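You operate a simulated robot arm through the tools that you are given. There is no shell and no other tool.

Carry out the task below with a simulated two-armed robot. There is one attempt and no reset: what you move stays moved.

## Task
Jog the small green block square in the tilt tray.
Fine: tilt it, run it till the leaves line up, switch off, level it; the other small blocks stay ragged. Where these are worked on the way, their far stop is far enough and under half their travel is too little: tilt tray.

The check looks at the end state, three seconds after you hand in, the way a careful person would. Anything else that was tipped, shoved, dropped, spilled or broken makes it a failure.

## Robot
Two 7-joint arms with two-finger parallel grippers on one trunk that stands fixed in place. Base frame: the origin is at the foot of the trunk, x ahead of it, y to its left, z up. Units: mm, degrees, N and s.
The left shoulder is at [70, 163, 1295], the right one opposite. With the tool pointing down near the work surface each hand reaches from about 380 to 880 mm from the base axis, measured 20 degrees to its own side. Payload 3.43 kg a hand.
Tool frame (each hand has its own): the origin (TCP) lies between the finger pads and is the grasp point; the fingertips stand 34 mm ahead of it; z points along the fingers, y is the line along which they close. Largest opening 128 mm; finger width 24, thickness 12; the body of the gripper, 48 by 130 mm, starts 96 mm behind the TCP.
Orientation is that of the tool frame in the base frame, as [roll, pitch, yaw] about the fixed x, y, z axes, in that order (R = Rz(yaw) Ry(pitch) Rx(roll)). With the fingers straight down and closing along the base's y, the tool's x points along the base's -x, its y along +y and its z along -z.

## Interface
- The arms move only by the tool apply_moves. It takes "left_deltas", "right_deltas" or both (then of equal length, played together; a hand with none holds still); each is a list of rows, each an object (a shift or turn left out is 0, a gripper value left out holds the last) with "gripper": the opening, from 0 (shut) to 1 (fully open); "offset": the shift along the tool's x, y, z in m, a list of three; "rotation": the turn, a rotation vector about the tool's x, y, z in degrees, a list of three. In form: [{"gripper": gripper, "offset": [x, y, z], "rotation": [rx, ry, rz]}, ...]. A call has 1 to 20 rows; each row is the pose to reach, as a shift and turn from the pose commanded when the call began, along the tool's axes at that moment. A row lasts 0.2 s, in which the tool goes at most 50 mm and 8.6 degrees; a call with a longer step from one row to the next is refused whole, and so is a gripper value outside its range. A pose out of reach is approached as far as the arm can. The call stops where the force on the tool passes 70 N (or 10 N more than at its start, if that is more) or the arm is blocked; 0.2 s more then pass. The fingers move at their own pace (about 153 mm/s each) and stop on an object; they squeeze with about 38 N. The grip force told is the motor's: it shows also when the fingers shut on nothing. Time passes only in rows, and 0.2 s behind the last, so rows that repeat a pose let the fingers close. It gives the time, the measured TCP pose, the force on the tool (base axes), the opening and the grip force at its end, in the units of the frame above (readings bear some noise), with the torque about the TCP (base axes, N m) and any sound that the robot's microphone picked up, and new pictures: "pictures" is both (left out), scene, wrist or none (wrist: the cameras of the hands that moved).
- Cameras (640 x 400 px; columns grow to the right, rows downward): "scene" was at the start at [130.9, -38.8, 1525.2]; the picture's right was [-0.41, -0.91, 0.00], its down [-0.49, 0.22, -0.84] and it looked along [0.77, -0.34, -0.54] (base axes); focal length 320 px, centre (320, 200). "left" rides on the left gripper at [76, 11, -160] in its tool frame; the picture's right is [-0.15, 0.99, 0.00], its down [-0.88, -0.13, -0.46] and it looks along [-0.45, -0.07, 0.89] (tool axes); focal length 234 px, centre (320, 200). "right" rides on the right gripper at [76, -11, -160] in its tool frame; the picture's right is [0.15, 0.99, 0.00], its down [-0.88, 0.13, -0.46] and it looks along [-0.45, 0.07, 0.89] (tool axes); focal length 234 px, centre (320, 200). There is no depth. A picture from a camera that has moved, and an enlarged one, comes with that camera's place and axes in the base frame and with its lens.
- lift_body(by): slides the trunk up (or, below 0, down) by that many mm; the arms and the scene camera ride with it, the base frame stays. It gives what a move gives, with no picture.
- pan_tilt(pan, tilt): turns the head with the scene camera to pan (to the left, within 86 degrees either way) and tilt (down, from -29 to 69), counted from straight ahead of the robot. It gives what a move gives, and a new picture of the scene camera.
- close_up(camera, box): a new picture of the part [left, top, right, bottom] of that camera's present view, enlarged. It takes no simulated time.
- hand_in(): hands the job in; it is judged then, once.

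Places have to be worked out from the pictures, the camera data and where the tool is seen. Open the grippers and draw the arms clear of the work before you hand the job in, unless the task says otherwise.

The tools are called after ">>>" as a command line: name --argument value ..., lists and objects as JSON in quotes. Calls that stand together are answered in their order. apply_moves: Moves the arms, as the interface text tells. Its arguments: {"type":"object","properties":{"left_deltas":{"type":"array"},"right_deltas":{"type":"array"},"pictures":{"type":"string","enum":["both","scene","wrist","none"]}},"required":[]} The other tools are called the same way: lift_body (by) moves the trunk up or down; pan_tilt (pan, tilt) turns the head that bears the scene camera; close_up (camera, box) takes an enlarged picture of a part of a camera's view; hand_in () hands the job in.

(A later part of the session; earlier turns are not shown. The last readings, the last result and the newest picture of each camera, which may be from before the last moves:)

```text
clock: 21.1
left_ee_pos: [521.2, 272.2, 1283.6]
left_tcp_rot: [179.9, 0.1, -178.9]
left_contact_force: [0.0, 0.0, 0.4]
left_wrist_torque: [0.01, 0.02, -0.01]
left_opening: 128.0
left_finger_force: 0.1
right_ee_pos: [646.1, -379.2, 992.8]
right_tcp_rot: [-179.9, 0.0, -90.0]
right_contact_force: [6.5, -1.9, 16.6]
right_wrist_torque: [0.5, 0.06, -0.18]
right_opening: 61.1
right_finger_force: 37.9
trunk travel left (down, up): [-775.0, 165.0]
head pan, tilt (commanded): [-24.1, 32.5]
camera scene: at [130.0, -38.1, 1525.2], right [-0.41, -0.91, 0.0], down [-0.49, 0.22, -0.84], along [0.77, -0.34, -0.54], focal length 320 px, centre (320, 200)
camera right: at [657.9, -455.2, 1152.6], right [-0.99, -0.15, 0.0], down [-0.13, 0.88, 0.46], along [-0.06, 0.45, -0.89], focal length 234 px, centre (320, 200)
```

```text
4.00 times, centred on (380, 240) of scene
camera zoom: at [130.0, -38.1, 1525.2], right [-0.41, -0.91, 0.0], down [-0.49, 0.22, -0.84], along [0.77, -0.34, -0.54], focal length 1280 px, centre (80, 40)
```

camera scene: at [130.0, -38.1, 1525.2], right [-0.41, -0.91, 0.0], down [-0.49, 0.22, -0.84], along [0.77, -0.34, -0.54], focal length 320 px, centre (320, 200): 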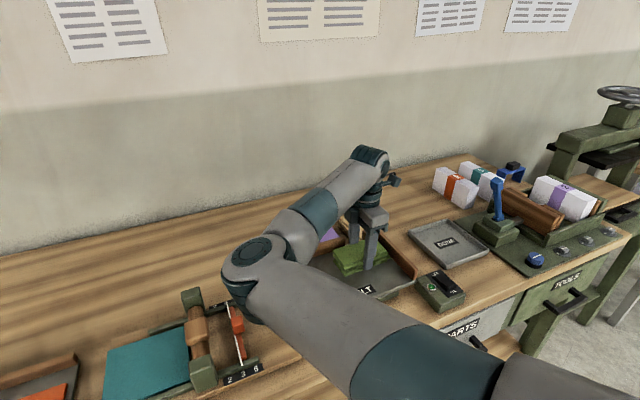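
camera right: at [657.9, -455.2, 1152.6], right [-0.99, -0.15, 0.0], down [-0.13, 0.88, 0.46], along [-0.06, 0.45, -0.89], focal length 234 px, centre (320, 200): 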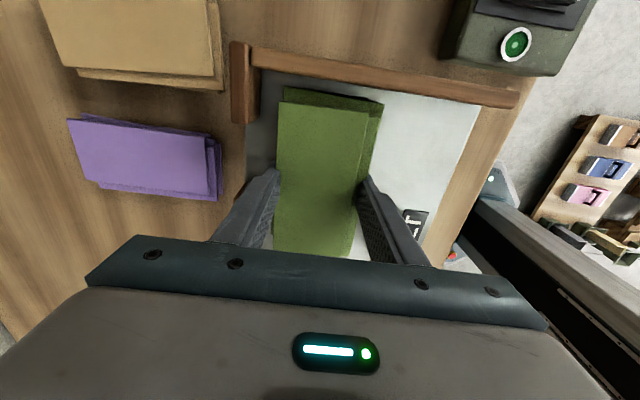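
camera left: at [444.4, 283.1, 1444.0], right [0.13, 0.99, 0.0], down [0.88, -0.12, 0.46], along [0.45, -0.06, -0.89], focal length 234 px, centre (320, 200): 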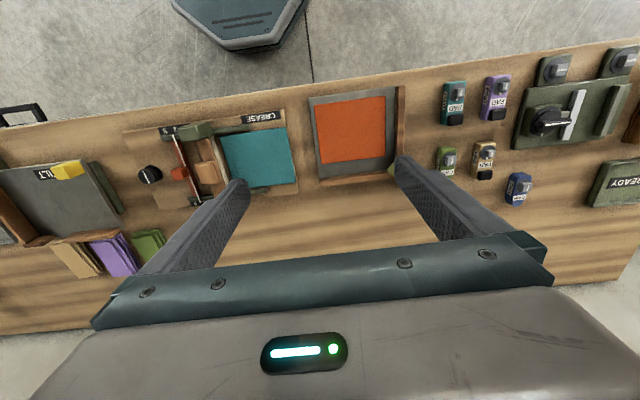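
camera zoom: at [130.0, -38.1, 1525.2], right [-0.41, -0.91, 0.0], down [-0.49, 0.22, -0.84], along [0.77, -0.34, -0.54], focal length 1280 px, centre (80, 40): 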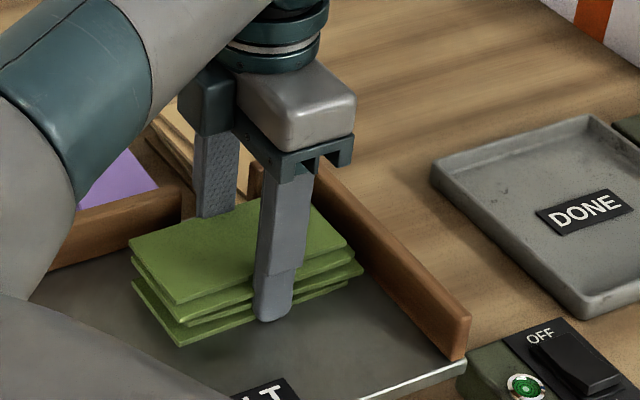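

The scene close-up shows the stack's lower leaf resting on the plate, so the plate is a bit higher (z ≈ 957) than I judged. I ease up one millimetre, then open the fingers modestly.

>>> apply_moves --right_deltas '[{"gripper": 0.36, "offset": [0, 0, -0.001]}, {"gripper": 0.5, "offset": [0, 0, -0.001]}, {"gripper": 0.54, "offset": [0, 0, -0.001]}, {"gripper": 0.58, "offset": [0, 0, -0.001]}, {"gripper": 0.58, "offset": [0, 0, -0.001]}]'

>>> close_up --camera "right" --box '[200, 30, 480, 205]'

>>> close_up --camera "scene" --box '[310, 190, 450, 290]'

```text
clock: 22.3
left_ee_pos: [520.6, 272.1, 1282.9]
left_tcp_rot: [179.7, 0.0, -178.8]
left_contact_force: [-0.2, -0.1, 0.5]
left_wrist_torque: [-0.01, -0.04, 0.01]
left_opening: 127.9
left_finger_force: 0.1
right_ee_pos: [646.0, -379.4, 992.2]
right_tcp_rot: [-179.9, 0.1, -90.0]
right_contact_force: [0.4, -0.3, 0.0]
right_wrist_torque: [-0.01, -0.02, 0.04]
right_opening: 74.2
right_finger_force: 0.0
trunk travel left (down, up): [-775.0, 165.0]
head pan, tilt (commanded): [-24.1, 32.5]
camera scene: at [130.9, -38.5, 1525.1], right [-0.41, -0.91, 0.0], down [-0.49, 0.22, -0.84], along [0.77, -0.34, -0.54], focal length 320 px, centre (320, 200)
camera right: at [658.4, -455.6, 1152.3], right [-0.99, -0.15, 0.0], down [-0.13, 0.88, 0.46], along [-0.07, 0.45, -0.89], focal length 234 px, centre (320, 200)
```

scene: 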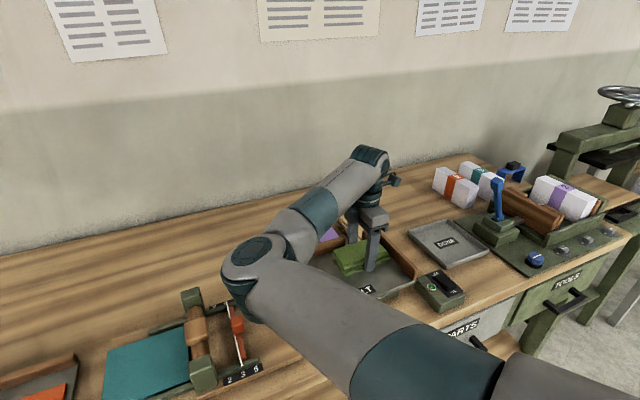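
right: 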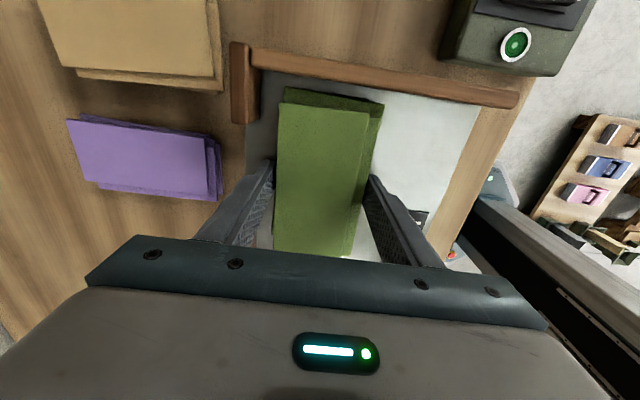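

```text
2.29 times, centred on (340, 118) of right
camera zoom: at [658.4, -455.6, 1152.3], right [-0.99, -0.15, 0.0], down [-0.13, 0.88, 0.46], along [-0.07, 0.45, -0.89], focal length 535 px, centre (274, 389)
```

zoom: 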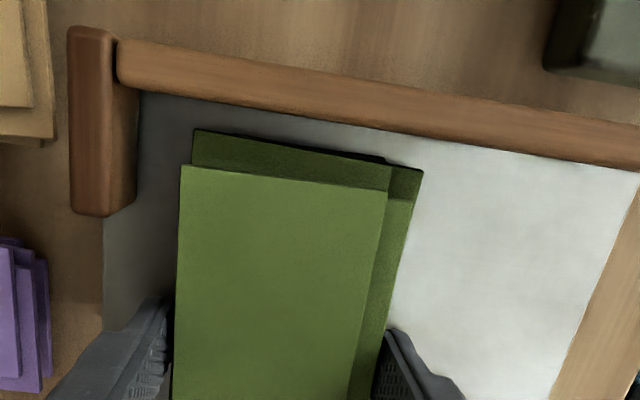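

```text
4.00 times, centred on (380, 240) of scene
camera zoom: at [130.9, -38.5, 1525.1], right [-0.41, -0.91, 0.0], down [-0.49, 0.22, -0.84], along [0.77, -0.34, -0.54], focal length 1280 px, centre (80, 40)
```

zoom: 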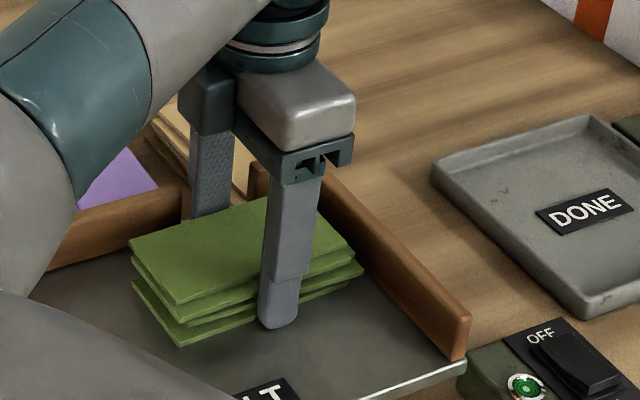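

The block is released and rests on the plate inside both fences. I raise the right hand straight up and check that the block stays put.

>>> apply_moves --right_deltas '[{"gripper": 0.58, "offset": [0, 0, -0.02]}, {"gripper": 0.58, "offset": [0, 0, -0.05]}, {"gripper": 0.58, "offset": [0, 0, -0.09]}, {"gripper": 0.58, "offset": [0, 0, -0.13]}, {"gripper": 0.58, "offset": [0, 0, -0.16]}]'

```text
clock: 23.5
left_ee_pos: [521.1, 272.0, 1284.0]
left_tcp_rot: [179.7, 0.1, -178.8]
left_contact_force: [-0.5, 0.1, -0.5]
left_wrist_torque: [0.03, 0.0, 0.0]
left_opening: 128.1
left_finger_force: 0.0
right_ee_pos: [648.0, -378.6, 1153.1]
right_tcp_rot: [-180.0, 0.0, -90.0]
right_contact_force: [0.6, 1.2, 0.6]
right_wrist_torque: [0.01, -0.01, 0.0]
right_opening: 74.0
right_finger_force: 0.0
trunk travel left (down, up): [-775.0, 165.0]
head pan, tilt (commanded): [-24.1, 32.5]
camera scene: at [130.4, -38.4, 1525.2], right [-0.41, -0.91, 0.0], down [-0.49, 0.22, -0.84], along [0.77, -0.34, -0.54], focal length 320 px, centre (320, 200)
camera right: at [660.0, -454.5, 1312.3], right [-0.99, -0.15, 0.0], down [-0.13, 0.88, 0.46], along [-0.07, 0.45, -0.89], focal length 234 px, centre (320, 200)
```

scene: 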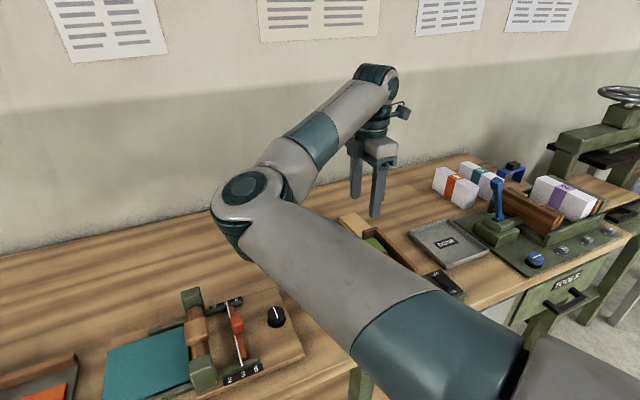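
right: 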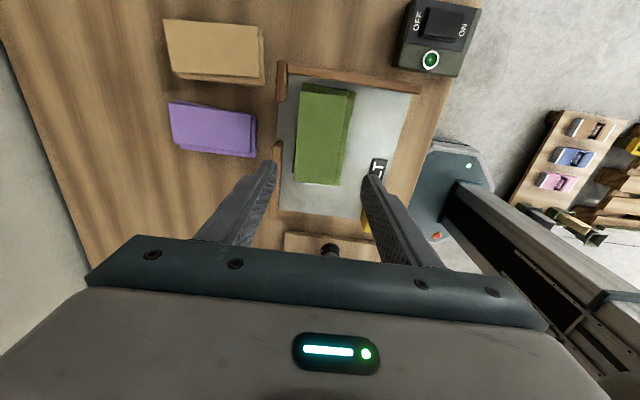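

The block stays on the tray. I now move the right hand over the yellow tab (≈ (550, −262)) at height, turning the hand back to yaw 180 for a look at the tab.

>>> apply_moves --right_deltas '[{"gripper": 0.6, "offset": [-0.011, 0.009, 0], "rotation": [0, 0, 8.2]}, {"gripper": 0.6, "offset": [-0.022, 0.018, 0], "rotation": [0, 0, 16.4]}, {"gripper": 0.6, "offset": [-0.033, 0.027, 0], "rotation": [0, 0, 24.6]}, {"gripper": 0.6, "offset": [-0.044, 0.036, 0], "rotation": [0, 0, 32.8]}, {"gripper": 0.6, "offset": [-0.055, 0.045, 0], "rotation": [0, 0, 41]}, {"gripper": 0.6, "offset": [-0.066, 0.054, 0], "rotation": [0, 0, 49.2]}, {"gripper": 0.6, "offset": [-0.077, 0.063, 0], "rotation": [0, 0, 57.4]}, {"gripper": 0.6, "offset": [-0.088, 0.072, 0], "rotation": [0, 0, 65.6]}, {"gripper": 0.6, "offset": [-0.099, 0.081, 0], "rotation": [0, 0, 73.8]}, {"gripper": 0.6, "offset": [-0.11, 0.09, 0], "rotation": [0, 0, 82]}, {"gripper": 0.6, "offset": [-0.116, 0.098, 0], "rotation": [0, 0, 90]}, {"gripper": 0.6, "offset": [-0.116, 0.098, 0], "rotation": [0, 0, 90]}]'

```text
clock: 26.1
left_ee_pos: [520.5, 271.4, 1282.4]
left_tcp_rot: [179.8, 0.1, -178.9]
left_contact_force: [1.0, 0.4, 0.5]
left_wrist_torque: [0.03, -0.02, 0.0]
left_opening: 127.6
left_finger_force: 0.0
right_ee_pos: [617.9, -364.4, 1128.8]
right_tcp_rot: [179.9, 0.0, 179.9]
right_contact_force: [-0.3, 0.4, 1.0]
right_wrist_torque: [0.0, -0.01, -0.01]
right_opening: 77.1
right_finger_force: 0.0
right hand out of reach, approached as far as the arm can: row 2, 3, 4, 5, 6, 7, 8, 9, 10, 11, 12
trunk travel left (down, up): [-775.0, 165.0]
head pan, tilt (commanded): [-24.1, 32.5]
camera scene: at [130.5, -38.5, 1525.2], right [-0.41, -0.91, 0.0], down [-0.49, 0.22, -0.84], along [0.77, -0.34, -0.54], focal length 320 px, centre (320, 200)
camera right: at [543.8, -376.6, 1288.2], right [-0.14, 0.99, 0.0], down [0.88, 0.13, 0.46], along [0.45, 0.07, -0.89], focal length 234 px, centre (320, 200)
```

scene: 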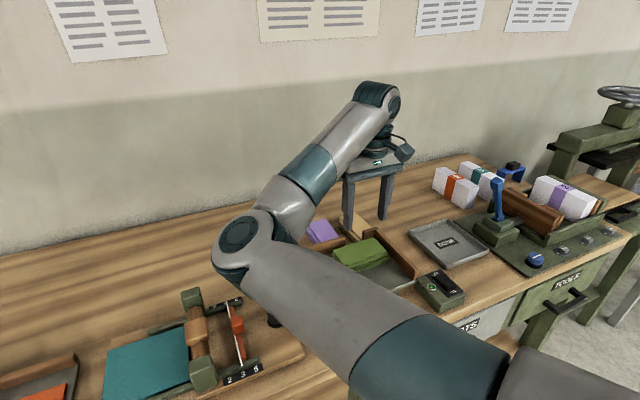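
right: 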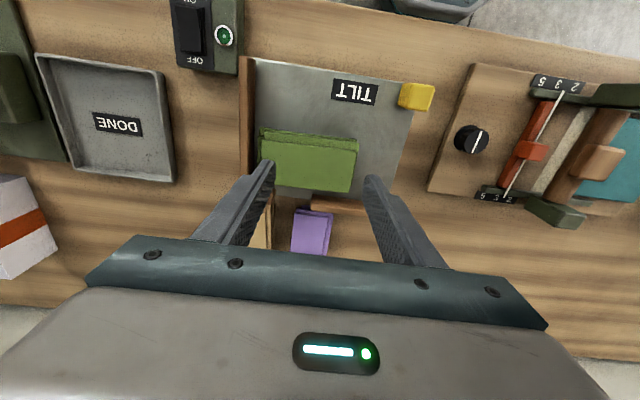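

The right hand could not get near the tab in this arm posture (it stopped at (618, −364)), so the left hand will take the tab and the right hand the switch. I bring the right hand towards a spot above the switch and see where its elbow goes.

>>> apply_moves --right_deltas '[{"gripper": 0.3, "offset": [0.01, -0.03, 0]}, {"gripper": 0.0, "offset": [0.025, -0.065, 0]}, {"gripper": 0.0, "offset": [0.045, -0.1, 0]}, {"gripper": 0.0, "offset": [0.07, -0.13, 0]}, {"gripper": 0.0, "offset": [0.09, -0.155, 0]}, {"gripper": 0.0, "offset": [0.105, -0.165, 0]}, {"gripper": 0.0, "offset": [0.115, -0.17, 0]}]'

```text
clock: 27.7
left_ee_pos: [522.3, 271.9, 1282.8]
left_tcp_rot: [179.9, 0.1, -178.8]
left_contact_force: [0.3, 0.5, -0.4]
left_wrist_torque: [-0.03, -0.01, 0.02]
left_opening: 128.0
left_finger_force: 0.0
right_ee_pos: [503.6, -530.4, 1130.9]
right_tcp_rot: [-179.9, 0.0, 180.0]
right_contact_force: [0.6, -0.1, 0.2]
right_wrist_torque: [-0.02, -0.03, 0.0]
right_opening: 0.1
right_finger_force: 32.9
trunk travel left (down, up): [-775.0, 165.0]
head pan, tilt (commanded): [-24.1, 32.5]
camera scene: at [130.7, -38.8, 1525.2], right [-0.41, -0.91, 0.0], down [-0.49, 0.22, -0.84], along [0.77, -0.34, -0.54], focal length 320 px, centre (320, 200)
camera right: at [428.5, -543.5, 1290.8], right [-0.15, 0.99, 0.0], down [0.88, 0.13, 0.46], along [0.45, 0.07, -0.89], focal length 234 px, centre (320, 200)
```

scene: 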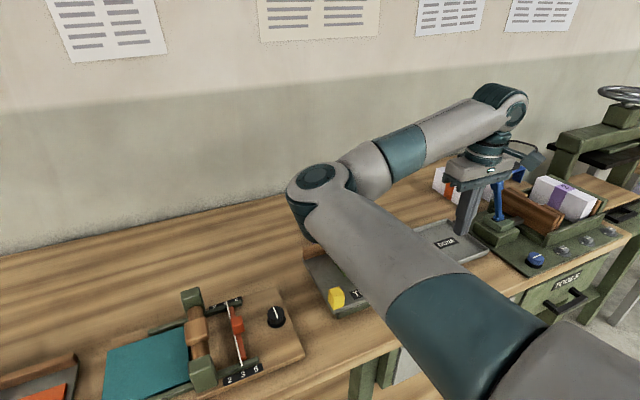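
right: 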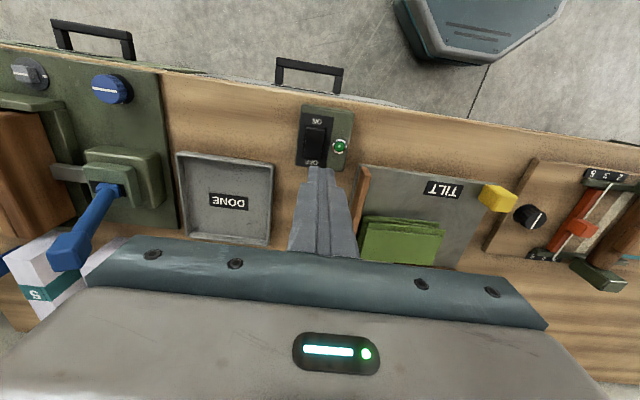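

The right elbow still hangs over the tab region, so I park the right arm further right and up first, then bring the left hand to the tab.

>>> apply_moves --right_deltas '[{"gripper": 0.0, "offset": [0.015, -0.02, -0.02]}, {"gripper": 0.0, "offset": [0.03, -0.045, -0.04]}, {"gripper": 0.0, "offset": [0.045, -0.07, -0.06]}, {"gripper": 0.0, "offset": [0.06, -0.095, -0.08]}, {"gripper": 0.0, "offset": [0.075, -0.12, -0.1]}, {"gripper": 0.0, "offset": [0.09, -0.14, -0.11]}, {"gripper": 0.0, "offset": [0.1, -0.16, -0.12]}]'

>>> close_up --camera "scene" --box '[260, 210, 480, 330]'

```text
clock: 29.3
left_ee_pos: [520.5, 270.8, 1284.4]
left_tcp_rot: [179.7, 0.1, -178.9]
left_contact_force: [-0.6, -0.1, -0.6]
left_wrist_torque: [-0.02, -0.03, 0.0]
left_opening: 128.1
left_finger_force: 0.1
right_ee_pos: [404.5, -691.8, 1251.4]
right_tcp_rot: [179.9, 0.0, -179.9]
right_contact_force: [0.2, 0.2, -1.1]
right_wrist_torque: [0.03, -0.06, 0.01]
right_opening: 0.1
right_finger_force: 32.5
trunk travel left (down, up): [-775.0, 165.0]
head pan, tilt (commanded): [-24.1, 32.5]
camera scene: at [130.0, -39.8, 1525.2], right [-0.41, -0.91, 0.0], down [-0.49, 0.22, -0.84], along [0.77, -0.34, -0.54], focal length 320 px, centre (320, 200)
camera right: at [329.3, -705.6, 1410.8], right [-0.15, 0.99, 0.0], down [0.88, 0.13, 0.46], along [0.45, 0.07, -0.89], focal length 234 px, centre (320, 200)
```

scene: 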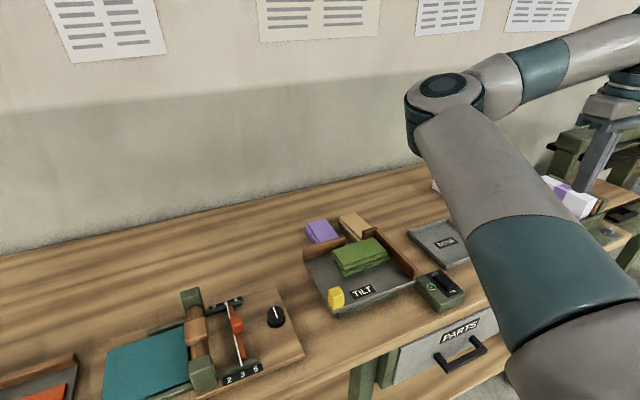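
right: 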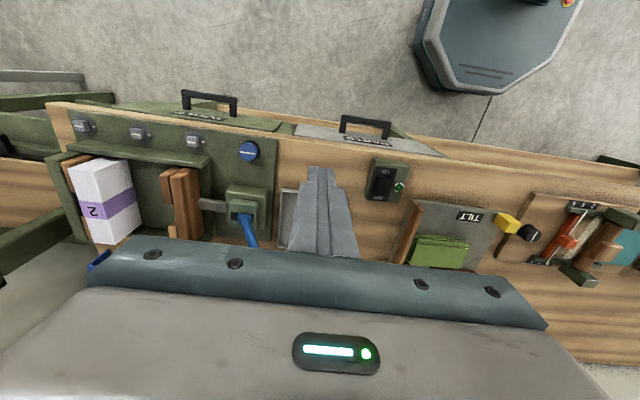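

```text
2.91 times, centred on (370, 270) of scene
camera zoom: at [130.0, -39.8, 1525.2], right [-0.41, -0.91, 0.0], down [-0.49, 0.22, -0.84], along [0.77, -0.34, -0.54], focal length 931 px, centre (174, -4)
```

zoom: 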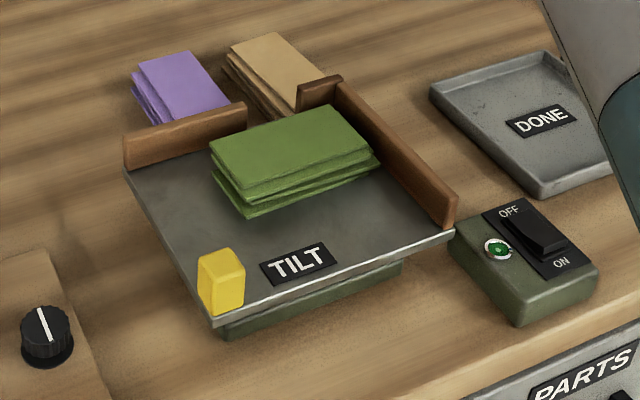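

The tray, block and tab are in full view now. I bring the left hand across at height towards the tab, about (544, −264), stopping short for a look.

>>> apply_moves --left_deltas '[{"gripper": 0.5, "offset": [-0.0015, -0.042, 0.013], "rotation": [0, 0, 1.1]}, {"gripper": 0.5, "offset": [-0.003, -0.084, 0.026], "rotation": [0, 0, 1.1]}, {"gripper": 0.5, "offset": [-0.0045, -0.127, 0.039], "rotation": [0, 0, 1.1]}, {"gripper": 0.5, "offset": [-0.006, -0.169, 0.052], "rotation": [0, 0, 1.1]}, {"gripper": 0.5, "offset": [-0.0075, -0.211, 0.065], "rotation": [0, 0, 1.1]}, {"gripper": 0.5, "offset": [-0.009, -0.253, 0.078], "rotation": [0, 0, 1.1]}, {"gripper": 0.5, "offset": [-0.0105, -0.295, 0.091], "rotation": [0, 0, 1.1]}, {"gripper": 0.5, "offset": [-0.012, -0.337, 0.104], "rotation": [0, 0, 1.1]}, {"gripper": 0.5, "offset": [-0.0135, -0.38, 0.117], "rotation": [0, 0, 1.1]}, {"gripper": 0.5, "offset": [-0.015, -0.422, 0.13], "rotation": [0, 0, 1.1]}]'

```text
clock: 31.5
left_ee_pos: [544.1, -151.4, 1153.3]
left_tcp_rot: [179.7, 0.1, 179.9]
left_contact_force: [-0.2, 0.0, -1.1]
left_wrist_torque: [0.02, -0.01, 0.01]
left_opening: 64.1
left_finger_force: 0.1
right_ee_pos: [404.7, -694.2, 1250.3]
right_tcp_rot: [179.8, 0.0, -179.9]
right_contact_force: [0.1, -1.4, -0.5]
right_wrist_torque: [-0.01, 0.02, 0.01]
right_opening: 0.2
right_finger_force: 33.0
trunk travel left (down, up): [-775.0, 165.0]
head pan, tilt (commanded): [-24.1, 32.5]
camera scene: at [130.9, -41.6, 1525.1], right [-0.41, -0.91, 0.0], down [-0.49, 0.22, -0.84], along [0.77, -0.34, -0.54], focal length 320 px, centre (320, 200)
camera left: at [468.2, -141.7, 1314.9], right [0.15, 0.99, 0.0], down [0.88, -0.13, 0.46], along [0.45, -0.06, -0.89], focal length 234 px, centre (320, 200)
```

scene: 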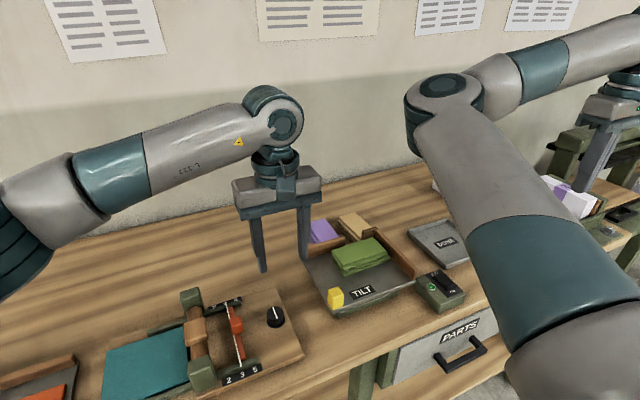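
left: 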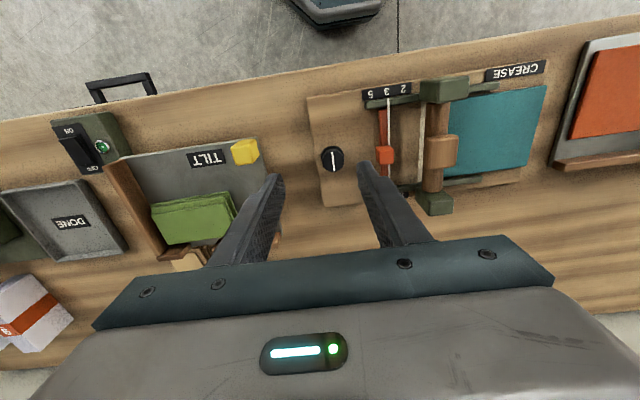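

Both arms are well apart. I continue to directly above the tab.

>>> apply_moves --left_deltas '[{"gripper": 0.5, "offset": [0, -0.04, 0.01]}, {"gripper": 0.5, "offset": [0, -0.08, 0.025]}, {"gripper": 0.5, "offset": [0, -0.113, 0.05]}, {"gripper": 0.5, "offset": [0, -0.113, 0.08]}, {"gripper": 0.5, "offset": [0, -0.113, 0.08]}]'

>>> close_up --camera "left" --box '[200, 80, 440, 230]'

>>> close_up --camera "scene" --box '[260, 200, 420, 320]'

```text
clock: 32.7
left_ee_pos: [542.8, -260.3, 1072.8]
left_tcp_rot: [179.7, 0.1, 180.0]
left_contact_force: [-0.8, 0.0, -0.3]
left_wrist_torque: [-0.01, -0.01, -0.01]
left_opening: 64.0
left_finger_force: 0.0
right_ee_pos: [404.5, -692.5, 1251.8]
right_tcp_rot: [179.8, 0.0, -180.0]
right_contact_force: [-1.4, -0.7, 0.0]
right_wrist_torque: [0.01, -0.01, 0.02]
right_opening: 0.0
right_finger_force: 33.1
trunk travel left (down, up): [-775.0, 165.0]
head pan, tilt (commanded): [-24.1, 32.5]
camera scene: at [130.6, -39.1, 1525.2], right [-0.41, -0.91, 0.0], down [-0.49, 0.22, -0.84], along [0.77, -0.34, -0.54], focal length 320 px, centre (320, 200)
camera left: at [466.6, -250.7, 1233.6], right [0.15, 0.99, 0.0], down [0.88, -0.13, 0.46], along [0.45, -0.06, -0.89], focal length 234 px, centre (320, 200)
```

scene: 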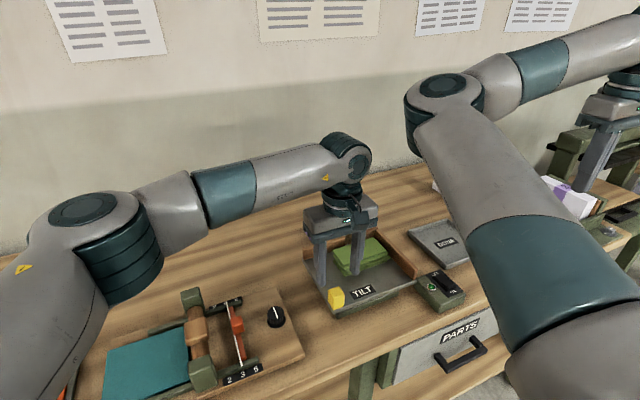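
left: 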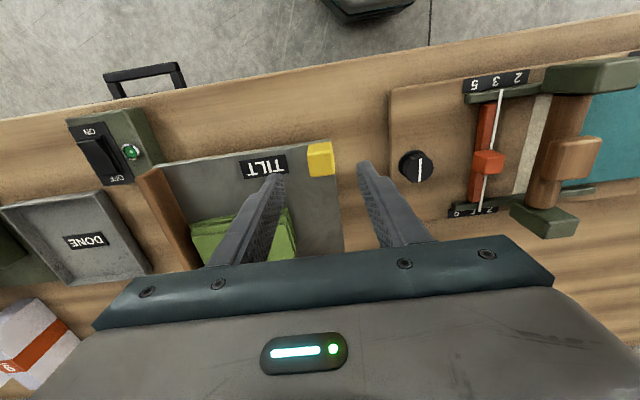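

```text
2.67 times, centred on (320, 155) of left
camera zoom: at [466.6, -250.7, 1233.6], right [0.15, 0.99, 0.0], down [0.88, -0.13, 0.46], along [0.45, -0.06, -0.89], focal length 624 px, centre (320, 320)
```

zoom: 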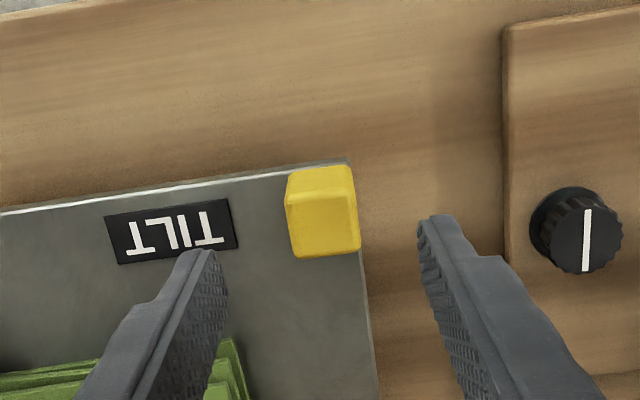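

```text
3.33 times, centred on (340, 260) of scene
camera zoom: at [130.6, -39.1, 1525.2], right [-0.41, -0.91, 0.0], down [-0.49, 0.22, -0.84], along [0.77, -0.34, -0.54], focal length 1067 px, centre (253, 0)
```

zoom: 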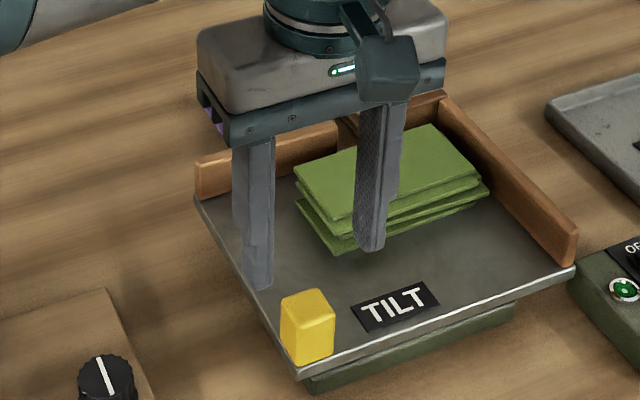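

The tab sits at about x 535–557, y −275…−248, top z ≈ 993. I descend with the left hand so the fingers straddle it in y, tips staying about 5 mm above the plate.

>>> apply_moves --left_deltas '[{"gripper": 0.45, "offset": [-0.003, -0.001, 0.02]}, {"gripper": 0.45, "offset": [-0.003, -0.001, 0.045]}, {"gripper": 0.45, "offset": [-0.003, -0.001, 0.065]}, {"gripper": 0.45, "offset": [-0.003, -0.001, 0.072]}, {"gripper": 0.45, "offset": [-0.003, -0.001, 0.072]}]'

>>> close_up --camera "left" --box '[200, 80, 440, 230]'

>>> close_up --camera "scene" --box '[260, 220, 420, 340]'

```text
clock: 33.9
left_ee_pos: [546.7, -261.9, 1000.9]
left_tcp_rot: [179.8, 0.0, -179.9]
left_contact_force: [0.3, -0.3, 0.3]
left_wrist_torque: [-0.01, -0.03, 0.0]
left_opening: 57.5
left_finger_force: 0.1
right_ee_pos: [405.0, -693.2, 1251.6]
right_tcp_rot: [179.9, 0.0, 179.9]
right_contact_force: [0.2, 0.2, 0.0]
right_wrist_torque: [-0.04, 0.02, -0.01]
right_opening: 0.1
right_finger_force: 33.3
trunk travel left (down, up): [-775.0, 165.0]
head pan, tilt (commanded): [-24.1, 32.5]
camera scene: at [130.8, -38.9, 1525.2], right [-0.41, -0.91, 0.0], down [-0.49, 0.22, -0.84], along [0.77, -0.34, -0.54], focal length 320 px, centre (320, 200)
camera left: at [471.5, -252.1, 1161.9], right [0.15, 0.99, 0.0], down [0.88, -0.13, 0.46], along [0.45, -0.06, -0.89], focal length 234 px, centre (320, 200)
```

scene: 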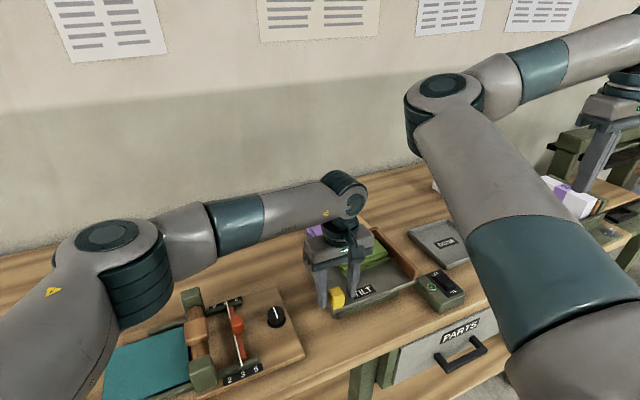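
left: 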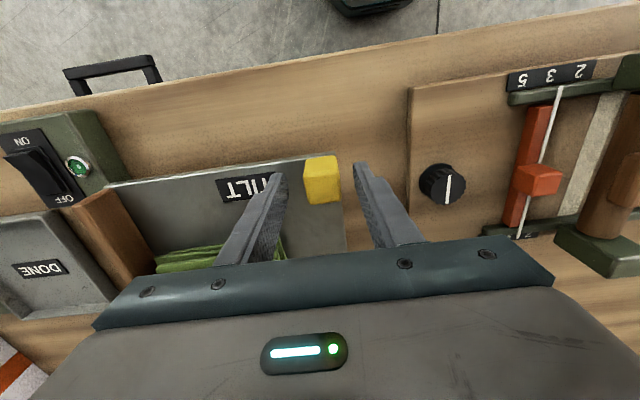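

```text
2.67 times, centred on (320, 155) of left
camera zoom: at [471.5, -252.1, 1161.9], right [0.15, 0.99, 0.0], down [0.88, -0.13, 0.46], along [0.45, -0.06, -0.89], focal length 624 px, centre (320, 320)
```

zoom: 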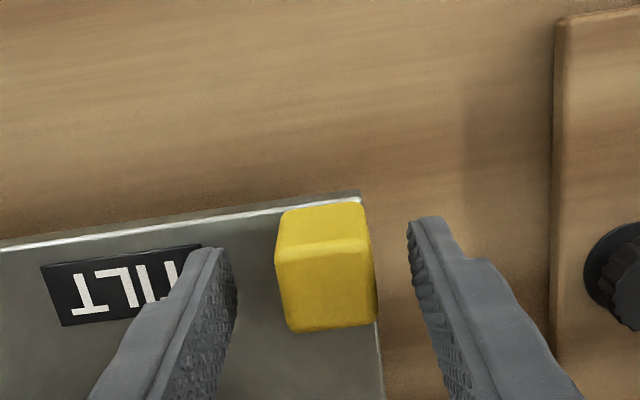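

```text
3.33 times, centred on (340, 280) of scene
camera zoom: at [130.8, -38.9, 1525.2], right [-0.41, -0.91, 0.0], down [-0.49, 0.22, -0.84], along [0.77, -0.34, -0.54], focal length 1067 px, centre (253, -67)
```

zoom: 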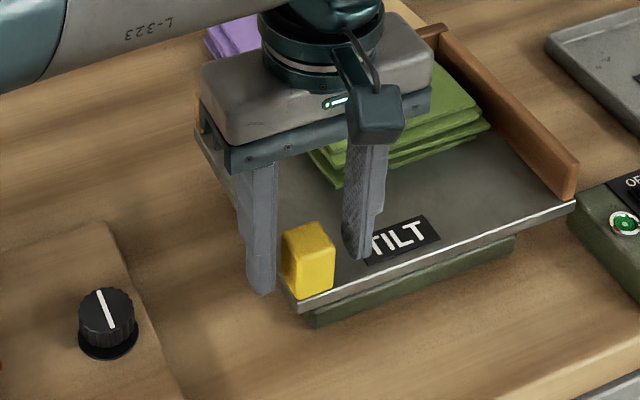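

The fingers straddle the tab centrally. I go 4 mm lower and close on it.

>>> apply_moves --left_deltas '[{"gripper": 0.45, "offset": [0, 0.001, 0.004]}, {"gripper": 0.35, "offset": [0, 0.001, 0.004]}, {"gripper": 0.28, "offset": [0, 0.001, 0.004]}, {"gripper": 0.22, "offset": [0, 0.001, 0.004]}, {"gripper": 0.15, "offset": [0, 0.001, 0.004]}, {"gripper": 0.1, "offset": [0, 0.001, 0.004]}]' --pictures "wrist"

```text
clock: 35.3
left_ee_pos: [548.1, -258.9, 997.0]
left_tcp_rot: [179.6, 0.1, 180.0]
left_contact_force: [-2.9, 7.6, -2.3]
left_wrist_torque: [1.44, -0.42, 0.03]
left_opening: 27.6
left_finger_force: 45.2
right_ee_pos: [403.8, -691.1, 1251.1]
right_tcp_rot: [-180.0, -0.1, 180.0]
right_contact_force: [0.5, 0.1, -0.1]
right_wrist_torque: [0.0, 0.04, -0.01]
right_opening: 0.0
right_finger_force: 32.8
trunk travel left (down, up): [-775.0, 165.0]
head pan, tilt (commanded): [-24.1, 32.5]
camera left: at [471.6, -249.6, 1157.7], right [0.15, 0.99, 0.0], down [0.88, -0.13, 0.46], along [0.45, -0.06, -0.89], focal length 234 px, centre (320, 200)
```

left: 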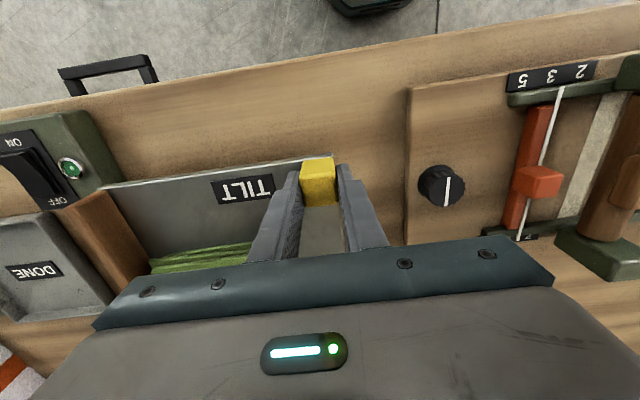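

Gripped at 27.6 mm. I lift gently by 8 mm to learn how the tray moves.

>>> apply_moves --left_deltas '[{"gripper": 0.1, "offset": [0, 0, -0.004]}, {"gripper": 0.1, "offset": [0, 0, -0.008]}, {"gripper": 0.1, "offset": [0, 0, -0.008]}]'

>>> close_up --camera "scene" --box '[260, 210, 480, 330]'

```text
clock: 36.1
left_ee_pos: [549.5, -261.0, 1001.8]
left_tcp_rot: [179.8, -0.1, -179.9]
left_contact_force: [-0.6, 6.0, -19.2]
left_wrist_torque: [1.79, 1.26, 0.18]
left_opening: 29.2
left_finger_force: 45.3
right_ee_pos: [406.7, -691.9, 1250.5]
right_tcp_rot: [179.9, -0.1, -180.0]
right_contact_force: [0.7, 0.0, 0.1]
right_wrist_torque: [0.01, -0.03, 0.02]
right_opening: 0.0
right_finger_force: 33.2
trunk travel left (down, up): [-775.0, 165.0]
head pan, tilt (commanded): [-24.1, 32.5]
camera scene: at [133.3, -39.2, 1524.9], right [-0.41, -0.91, 0.0], down [-0.49, 0.22, -0.84], along [0.77, -0.34, -0.54], focal length 320 px, centre (320, 200)
camera left: at [473.3, -251.0, 1164.3], right [0.15, 0.99, 0.0], down [0.88, -0.13, 0.45], along [0.45, -0.06, -0.89], focal length 234 px, centre (320, 200)
```

scene: 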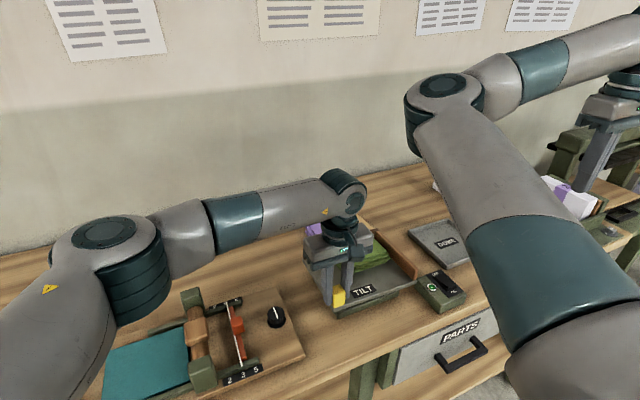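
left: 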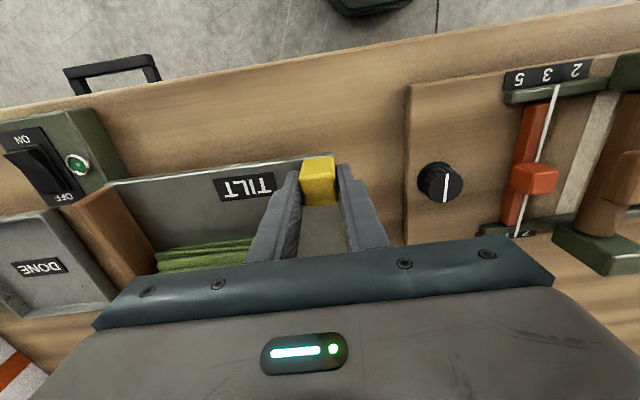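

```text
2.91 times, centred on (370, 270) of scene
camera zoom: at [133.3, -39.2, 1524.9], right [-0.41, -0.91, 0.0], down [-0.49, 0.22, -0.84], along [0.77, -0.34, -0.54], focal length 931 px, centre (174, -4)
```

zoom: 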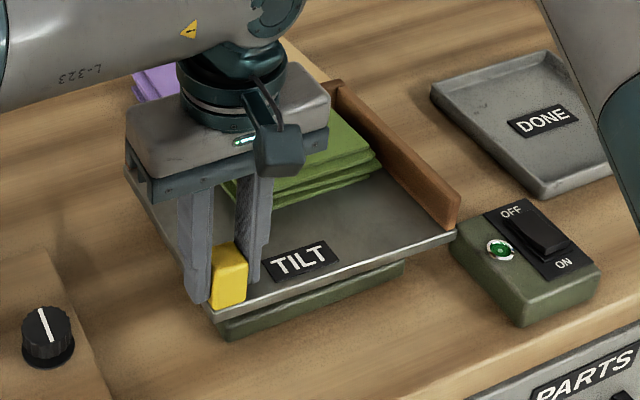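

The tray comes up with the tab, and the torque (+x and +y) shows a diagonal hinge tipping toward the fenced far-right corner. I lift a little more while turning the hand about that diagonal to keep the tab relaxed in the grip.

>>> apply_moves --left_deltas '[{"gripper": 0.1, "offset": [-0.001, -0.001, -0.003], "rotation": [-1.5, 1.3, 0]}, {"gripper": 0.1, "offset": [-0.002, -0.002, -0.006], "rotation": [-2.5, 2.2, 0]}, {"gripper": 0.1, "offset": [-0.0026, -0.0029, -0.01], "rotation": [-3.3, 3.0, 0]}, {"gripper": 0.1, "offset": [-0.0026, -0.0029, -0.01], "rotation": [-3.3, 3.0, 0]}]'

>>> close_up --camera "scene" --box '[260, 210, 480, 330]'

```text
clock: 37.1
left_ee_pos: [553.1, -264.0, 1012.5]
left_tcp_rot: [176.5, -3.1, -179.8]
left_contact_force: [3.6, 1.9, -19.8]
left_wrist_torque: [1.62, 1.09, 0.12]
left_opening: 29.0
left_finger_force: 45.2
right_ee_pos: [407.8, -692.9, 1250.0]
right_tcp_rot: [179.8, -0.1, -180.0]
right_contact_force: [-0.3, 0.5, -0.2]
right_wrist_torque: [-0.03, 0.01, -0.01]
right_opening: 0.1
right_finger_force: 33.2
trunk travel left (down, up): [-775.0, 165.0]
head pan, tilt (commanded): [-24.1, 32.5]
camera scene: at [134.4, -40.3, 1524.8], right [-0.41, -0.91, 0.0], down [-0.49, 0.22, -0.84], along [0.77, -0.34, -0.54], focal length 320 px, centre (320, 200)
camera left: at [485.5, -264.1, 1177.9], right [0.15, 0.99, 0.05], down [0.9, -0.16, 0.4], along [0.4, -0.01, -0.92], focal length 234 px, centre (320, 200)
```

scene: 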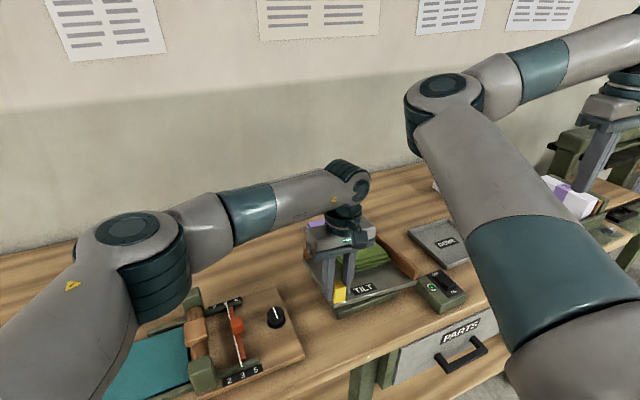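
left: 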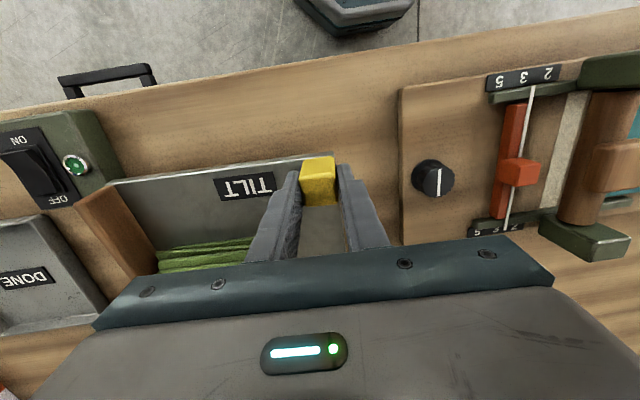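

```text
2.91 times, centred on (370, 270) of scene
camera zoom: at [134.4, -40.3, 1524.8], right [-0.41, -0.91, 0.0], down [-0.49, 0.22, -0.84], along [0.77, -0.34, -0.54], focal length 931 px, centre (174, -4)
```

zoom: 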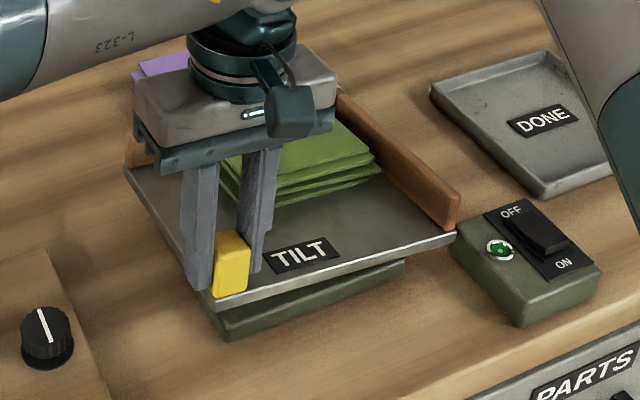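

The near-right and far-left plate corners stay fixed while the tab corner rises, so the hinge runs along that diagonal, about 122 mm from the tab; the tray is at about 7° now. I follow the arc on to about 12°.

>>> apply_moves --left_deltas '[{"gripper": 0.1, "offset": [-0.001, -0.001, -0.002], "rotation": [-2.0, 2.5, 0]}, {"gripper": 0.1, "offset": [-0.003, -0.0025, -0.005], "rotation": [-3.2, 4.0, 0]}, {"gripper": 0.1, "offset": [-0.005, -0.004, -0.008], "rotation": [-4.0, 5.0, 0]}, {"gripper": 0.1, "offset": [-0.0066, -0.0053, -0.0108], "rotation": [-4.66, 5.99, 0]}, {"gripper": 0.1, "offset": [-0.0066, -0.0053, -0.0108], "rotation": [-4.66, 5.99, 0]}]'

>>> close_up --camera "scene" --box '[260, 210, 480, 330]'

```text
clock: 37.7
left_ee_pos: [552.9, -257.8, 1012.1]
left_tcp_rot: [176.3, -7.0, 179.0]
left_contact_force: [-14.1, -50.0, -9.5]
left_wrist_torque: [0.18, -0.62, 0.3]
left_opening: 41.6
left_finger_force: 26.1
left hand out of reach, approached as far as the arm can: row 1, 2, 3
right_ee_pos: [414.6, -689.5, 1248.0]
right_tcp_rot: [179.8, 0.0, -179.4]
right_contact_force: [0.9, 0.5, 0.2]
right_wrist_torque: [-0.09, 0.06, -0.02]
right_opening: 0.0
right_finger_force: 32.2
trunk travel left (down, up): [-775.0, 165.0]
head pan, tilt (commanded): [-24.1, 32.5]
stopped in row 3 (left hand): the force on the tool passed its limit at 98 N (the readings are from after the stop); the commanded pose is now the measured one
camera scene: at [133.2, -43.2, 1524.9], right [-0.41, -0.91, 0.0], down [-0.49, 0.22, -0.84], along [0.77, -0.34, -0.54], focal length 320 px, centre (320, 200)
camera left: at [498.2, -257.8, 1182.8], right [0.17, 0.98, 0.05], down [0.93, -0.18, 0.34], along [0.34, -0.01, -0.94], focal length 234 px, centre (320, 200)
```

scene: 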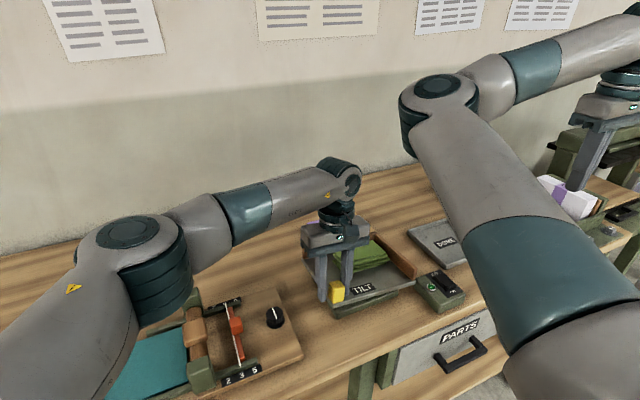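
left: 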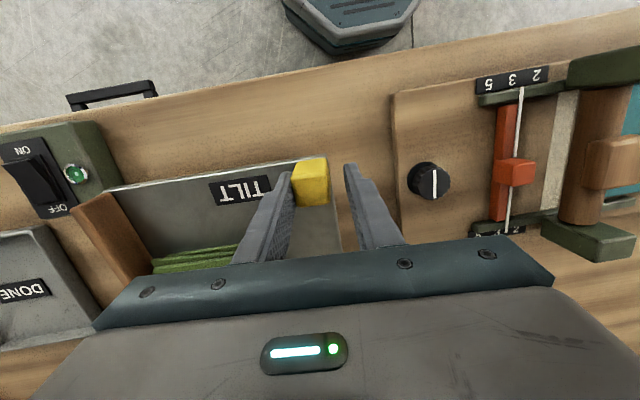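

```text
2.91 times, centred on (370, 270) of scene
camera zoom: at [133.2, -43.2, 1524.9], right [-0.41, -0.91, 0.0], down [-0.49, 0.22, -0.84], along [0.77, -0.34, -0.54], focal length 931 px, centre (174, -4)
```

zoom: 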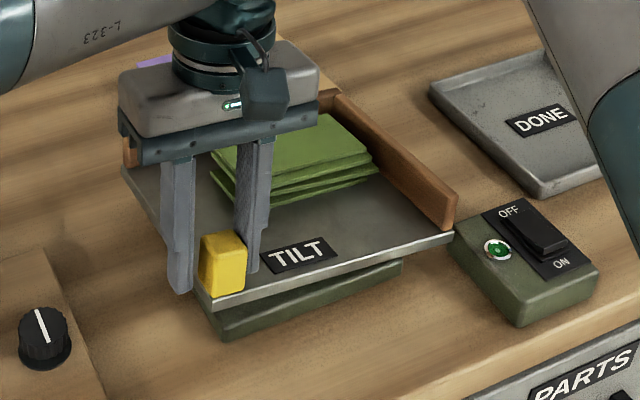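

The left arm hit a posture limit and pushed sideways, so the grip slipped, but the tab corner still looks raised. I ease the sideways load with the fingers slightly open and see whether the tray holds its tilt by itself.

>>> apply_moves --left_deltas '[{"gripper": 0.4, "offset": [0, -0.002, 0]}, {"gripper": 0.42, "offset": [0, -0.004, 0]}, {"gripper": 0.44, "offset": [0, -0.006, 0]}, {"gripper": 0.46, "offset": [0, -0.006, 0]}]'

>>> close_up --camera "scene" --box '[260, 210, 480, 330]'

```text
clock: 38.7
left_ee_pos: [556.6, -252.5, 1013.6]
left_tcp_rot: [175.6, -6.5, 179.6]
left_contact_force: [0.0, -0.1, -0.7]
left_wrist_torque: [-0.01, 0.01, 0.0]
left_opening: 59.0
left_finger_force: 0.1
left hand out of reach, approached as far as the arm can: row 3, 4
right_ee_pos: [409.3, -689.0, 1252.0]
right_tcp_rot: [179.9, 0.1, -179.7]
right_contact_force: [-0.3, 1.2, 0.1]
right_wrist_torque: [-0.01, 0.0, -0.01]
right_opening: 0.1
right_finger_force: 32.9
trunk travel left (down, up): [-775.0, 165.0]
head pan, tilt (commanded): [-24.1, 32.5]
camera scene: at [130.9, -39.0, 1525.2], right [-0.41, -0.91, 0.0], down [-0.49, 0.22, -0.84], along [0.77, -0.34, -0.54], focal length 320 px, centre (320, 200)
camera left: at [500.9, -253.8, 1183.0], right [0.16, 0.98, 0.06], down [0.92, -0.17, 0.34], along [0.35, 0.0, -0.94], focal length 234 px, centre (320, 200)
```

scene: 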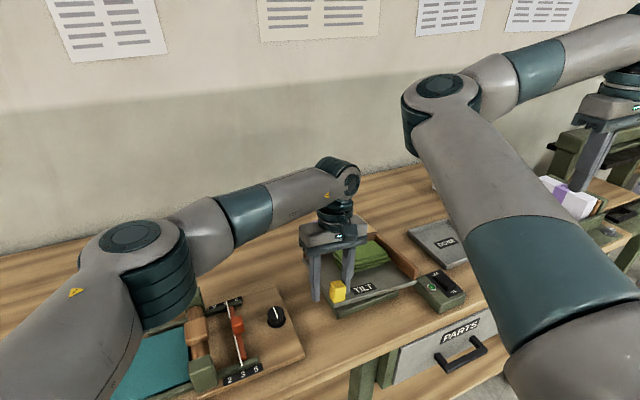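
left: 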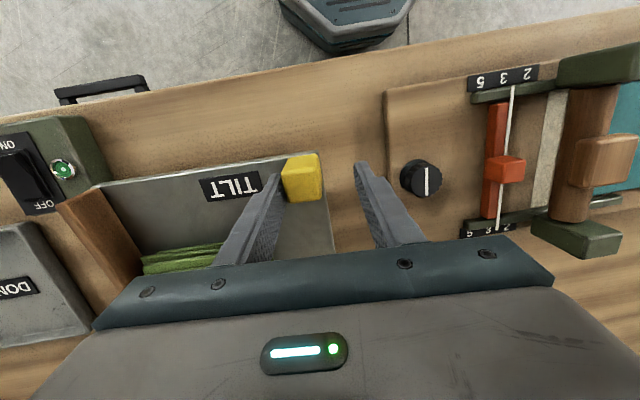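

```text
2.91 times, centred on (370, 270) of scene
camera zoom: at [130.9, -39.0, 1525.2], right [-0.41, -0.91, 0.0], down [-0.49, 0.22, -0.84], along [0.77, -0.34, -0.54], focal length 931 px, centre (174, -4)
```

zoom: 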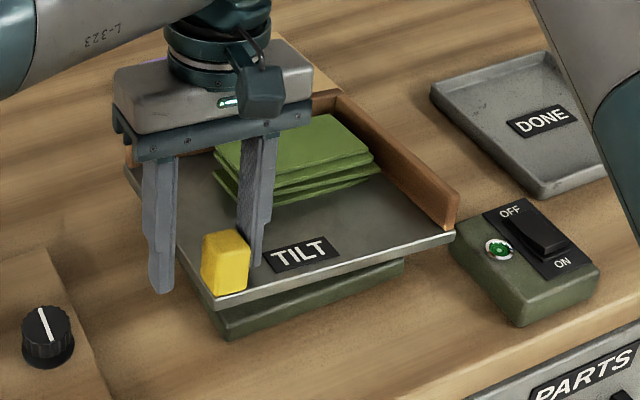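

The tray holds its tilt on its own with no load on the hand — so it can be worked one hand at a time, and the diagonal hinge means pressing down the fenced far-right corner tilts it further. I open the left fingers, raise the left hand clear and straighten it.

>>> apply_moves --left_deltas '[{"gripper": 0.6, "offset": [0, 0, 0]}, {"gripper": 0.6, "offset": [0.0023, 0.0015, -0.02]}, {"gripper": 0.6, "offset": [0.0046, 0.003, -0.04]}, {"gripper": 0.6, "offset": [0.009, 0.006, -0.08]}, {"gripper": 0.6, "offset": [0.013, 0.009, -0.12], "rotation": [4.4, -6.5, 0]}, {"gripper": 0.6, "offset": [0.013, 0.009, -0.12], "rotation": [4.4, -6.5, 0]}]'

>>> close_up --camera "scene" --box '[260, 210, 480, 330]'

```text
clock: 40.1
left_ee_pos: [558.2, -252.8, 1133.7]
left_tcp_rot: [179.9, 0.0, 179.3]
left_contact_force: [0.6, 0.8, -0.5]
left_wrist_torque: [0.0, -0.01, 0.02]
left_opening: 76.7
left_finger_force: 0.2
right_ee_pos: [408.8, -688.9, 1249.4]
right_tcp_rot: [180.0, 0.0, -179.7]
right_contact_force: [0.2, 0.0, 0.1]
right_wrist_torque: [-0.01, 0.0, 0.0]
right_opening: 0.0
right_finger_force: 33.0
trunk travel left (down, up): [-775.0, 165.0]
head pan, tilt (commanded): [-24.1, 32.5]
camera scene: at [131.4, -39.5, 1525.1], right [-0.41, -0.91, 0.0], down [-0.49, 0.22, -0.84], along [0.77, -0.34, -0.54], focal length 320 px, centre (320, 200)
camera left: at [482.2, -241.8, 1294.5], right [0.16, 0.99, 0.0], down [0.88, -0.14, 0.46], along [0.45, -0.07, -0.89], focal length 234 px, centre (320, 200)
```

scene: 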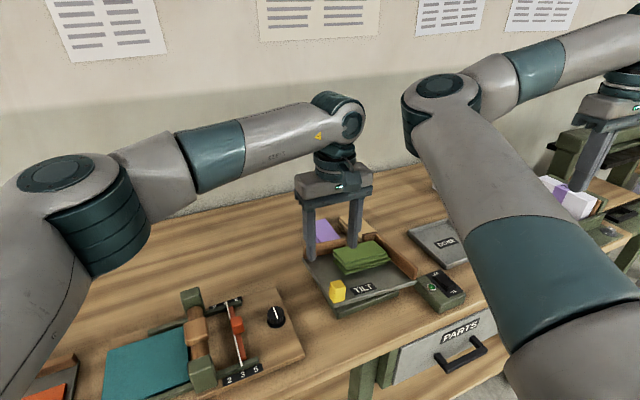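
left: 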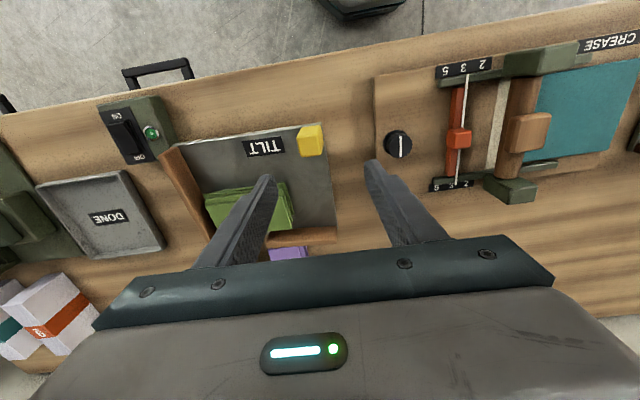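

```text
2.91 times, centred on (370, 270) of scene
camera zoom: at [131.4, -39.5, 1525.1], right [-0.41, -0.91, 0.0], down [-0.49, 0.22, -0.84], along [0.77, -0.34, -0.54], focal length 931 px, centre (174, -4)
```

zoom: 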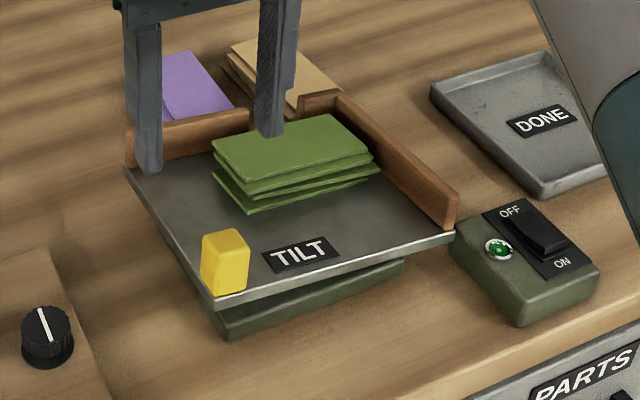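

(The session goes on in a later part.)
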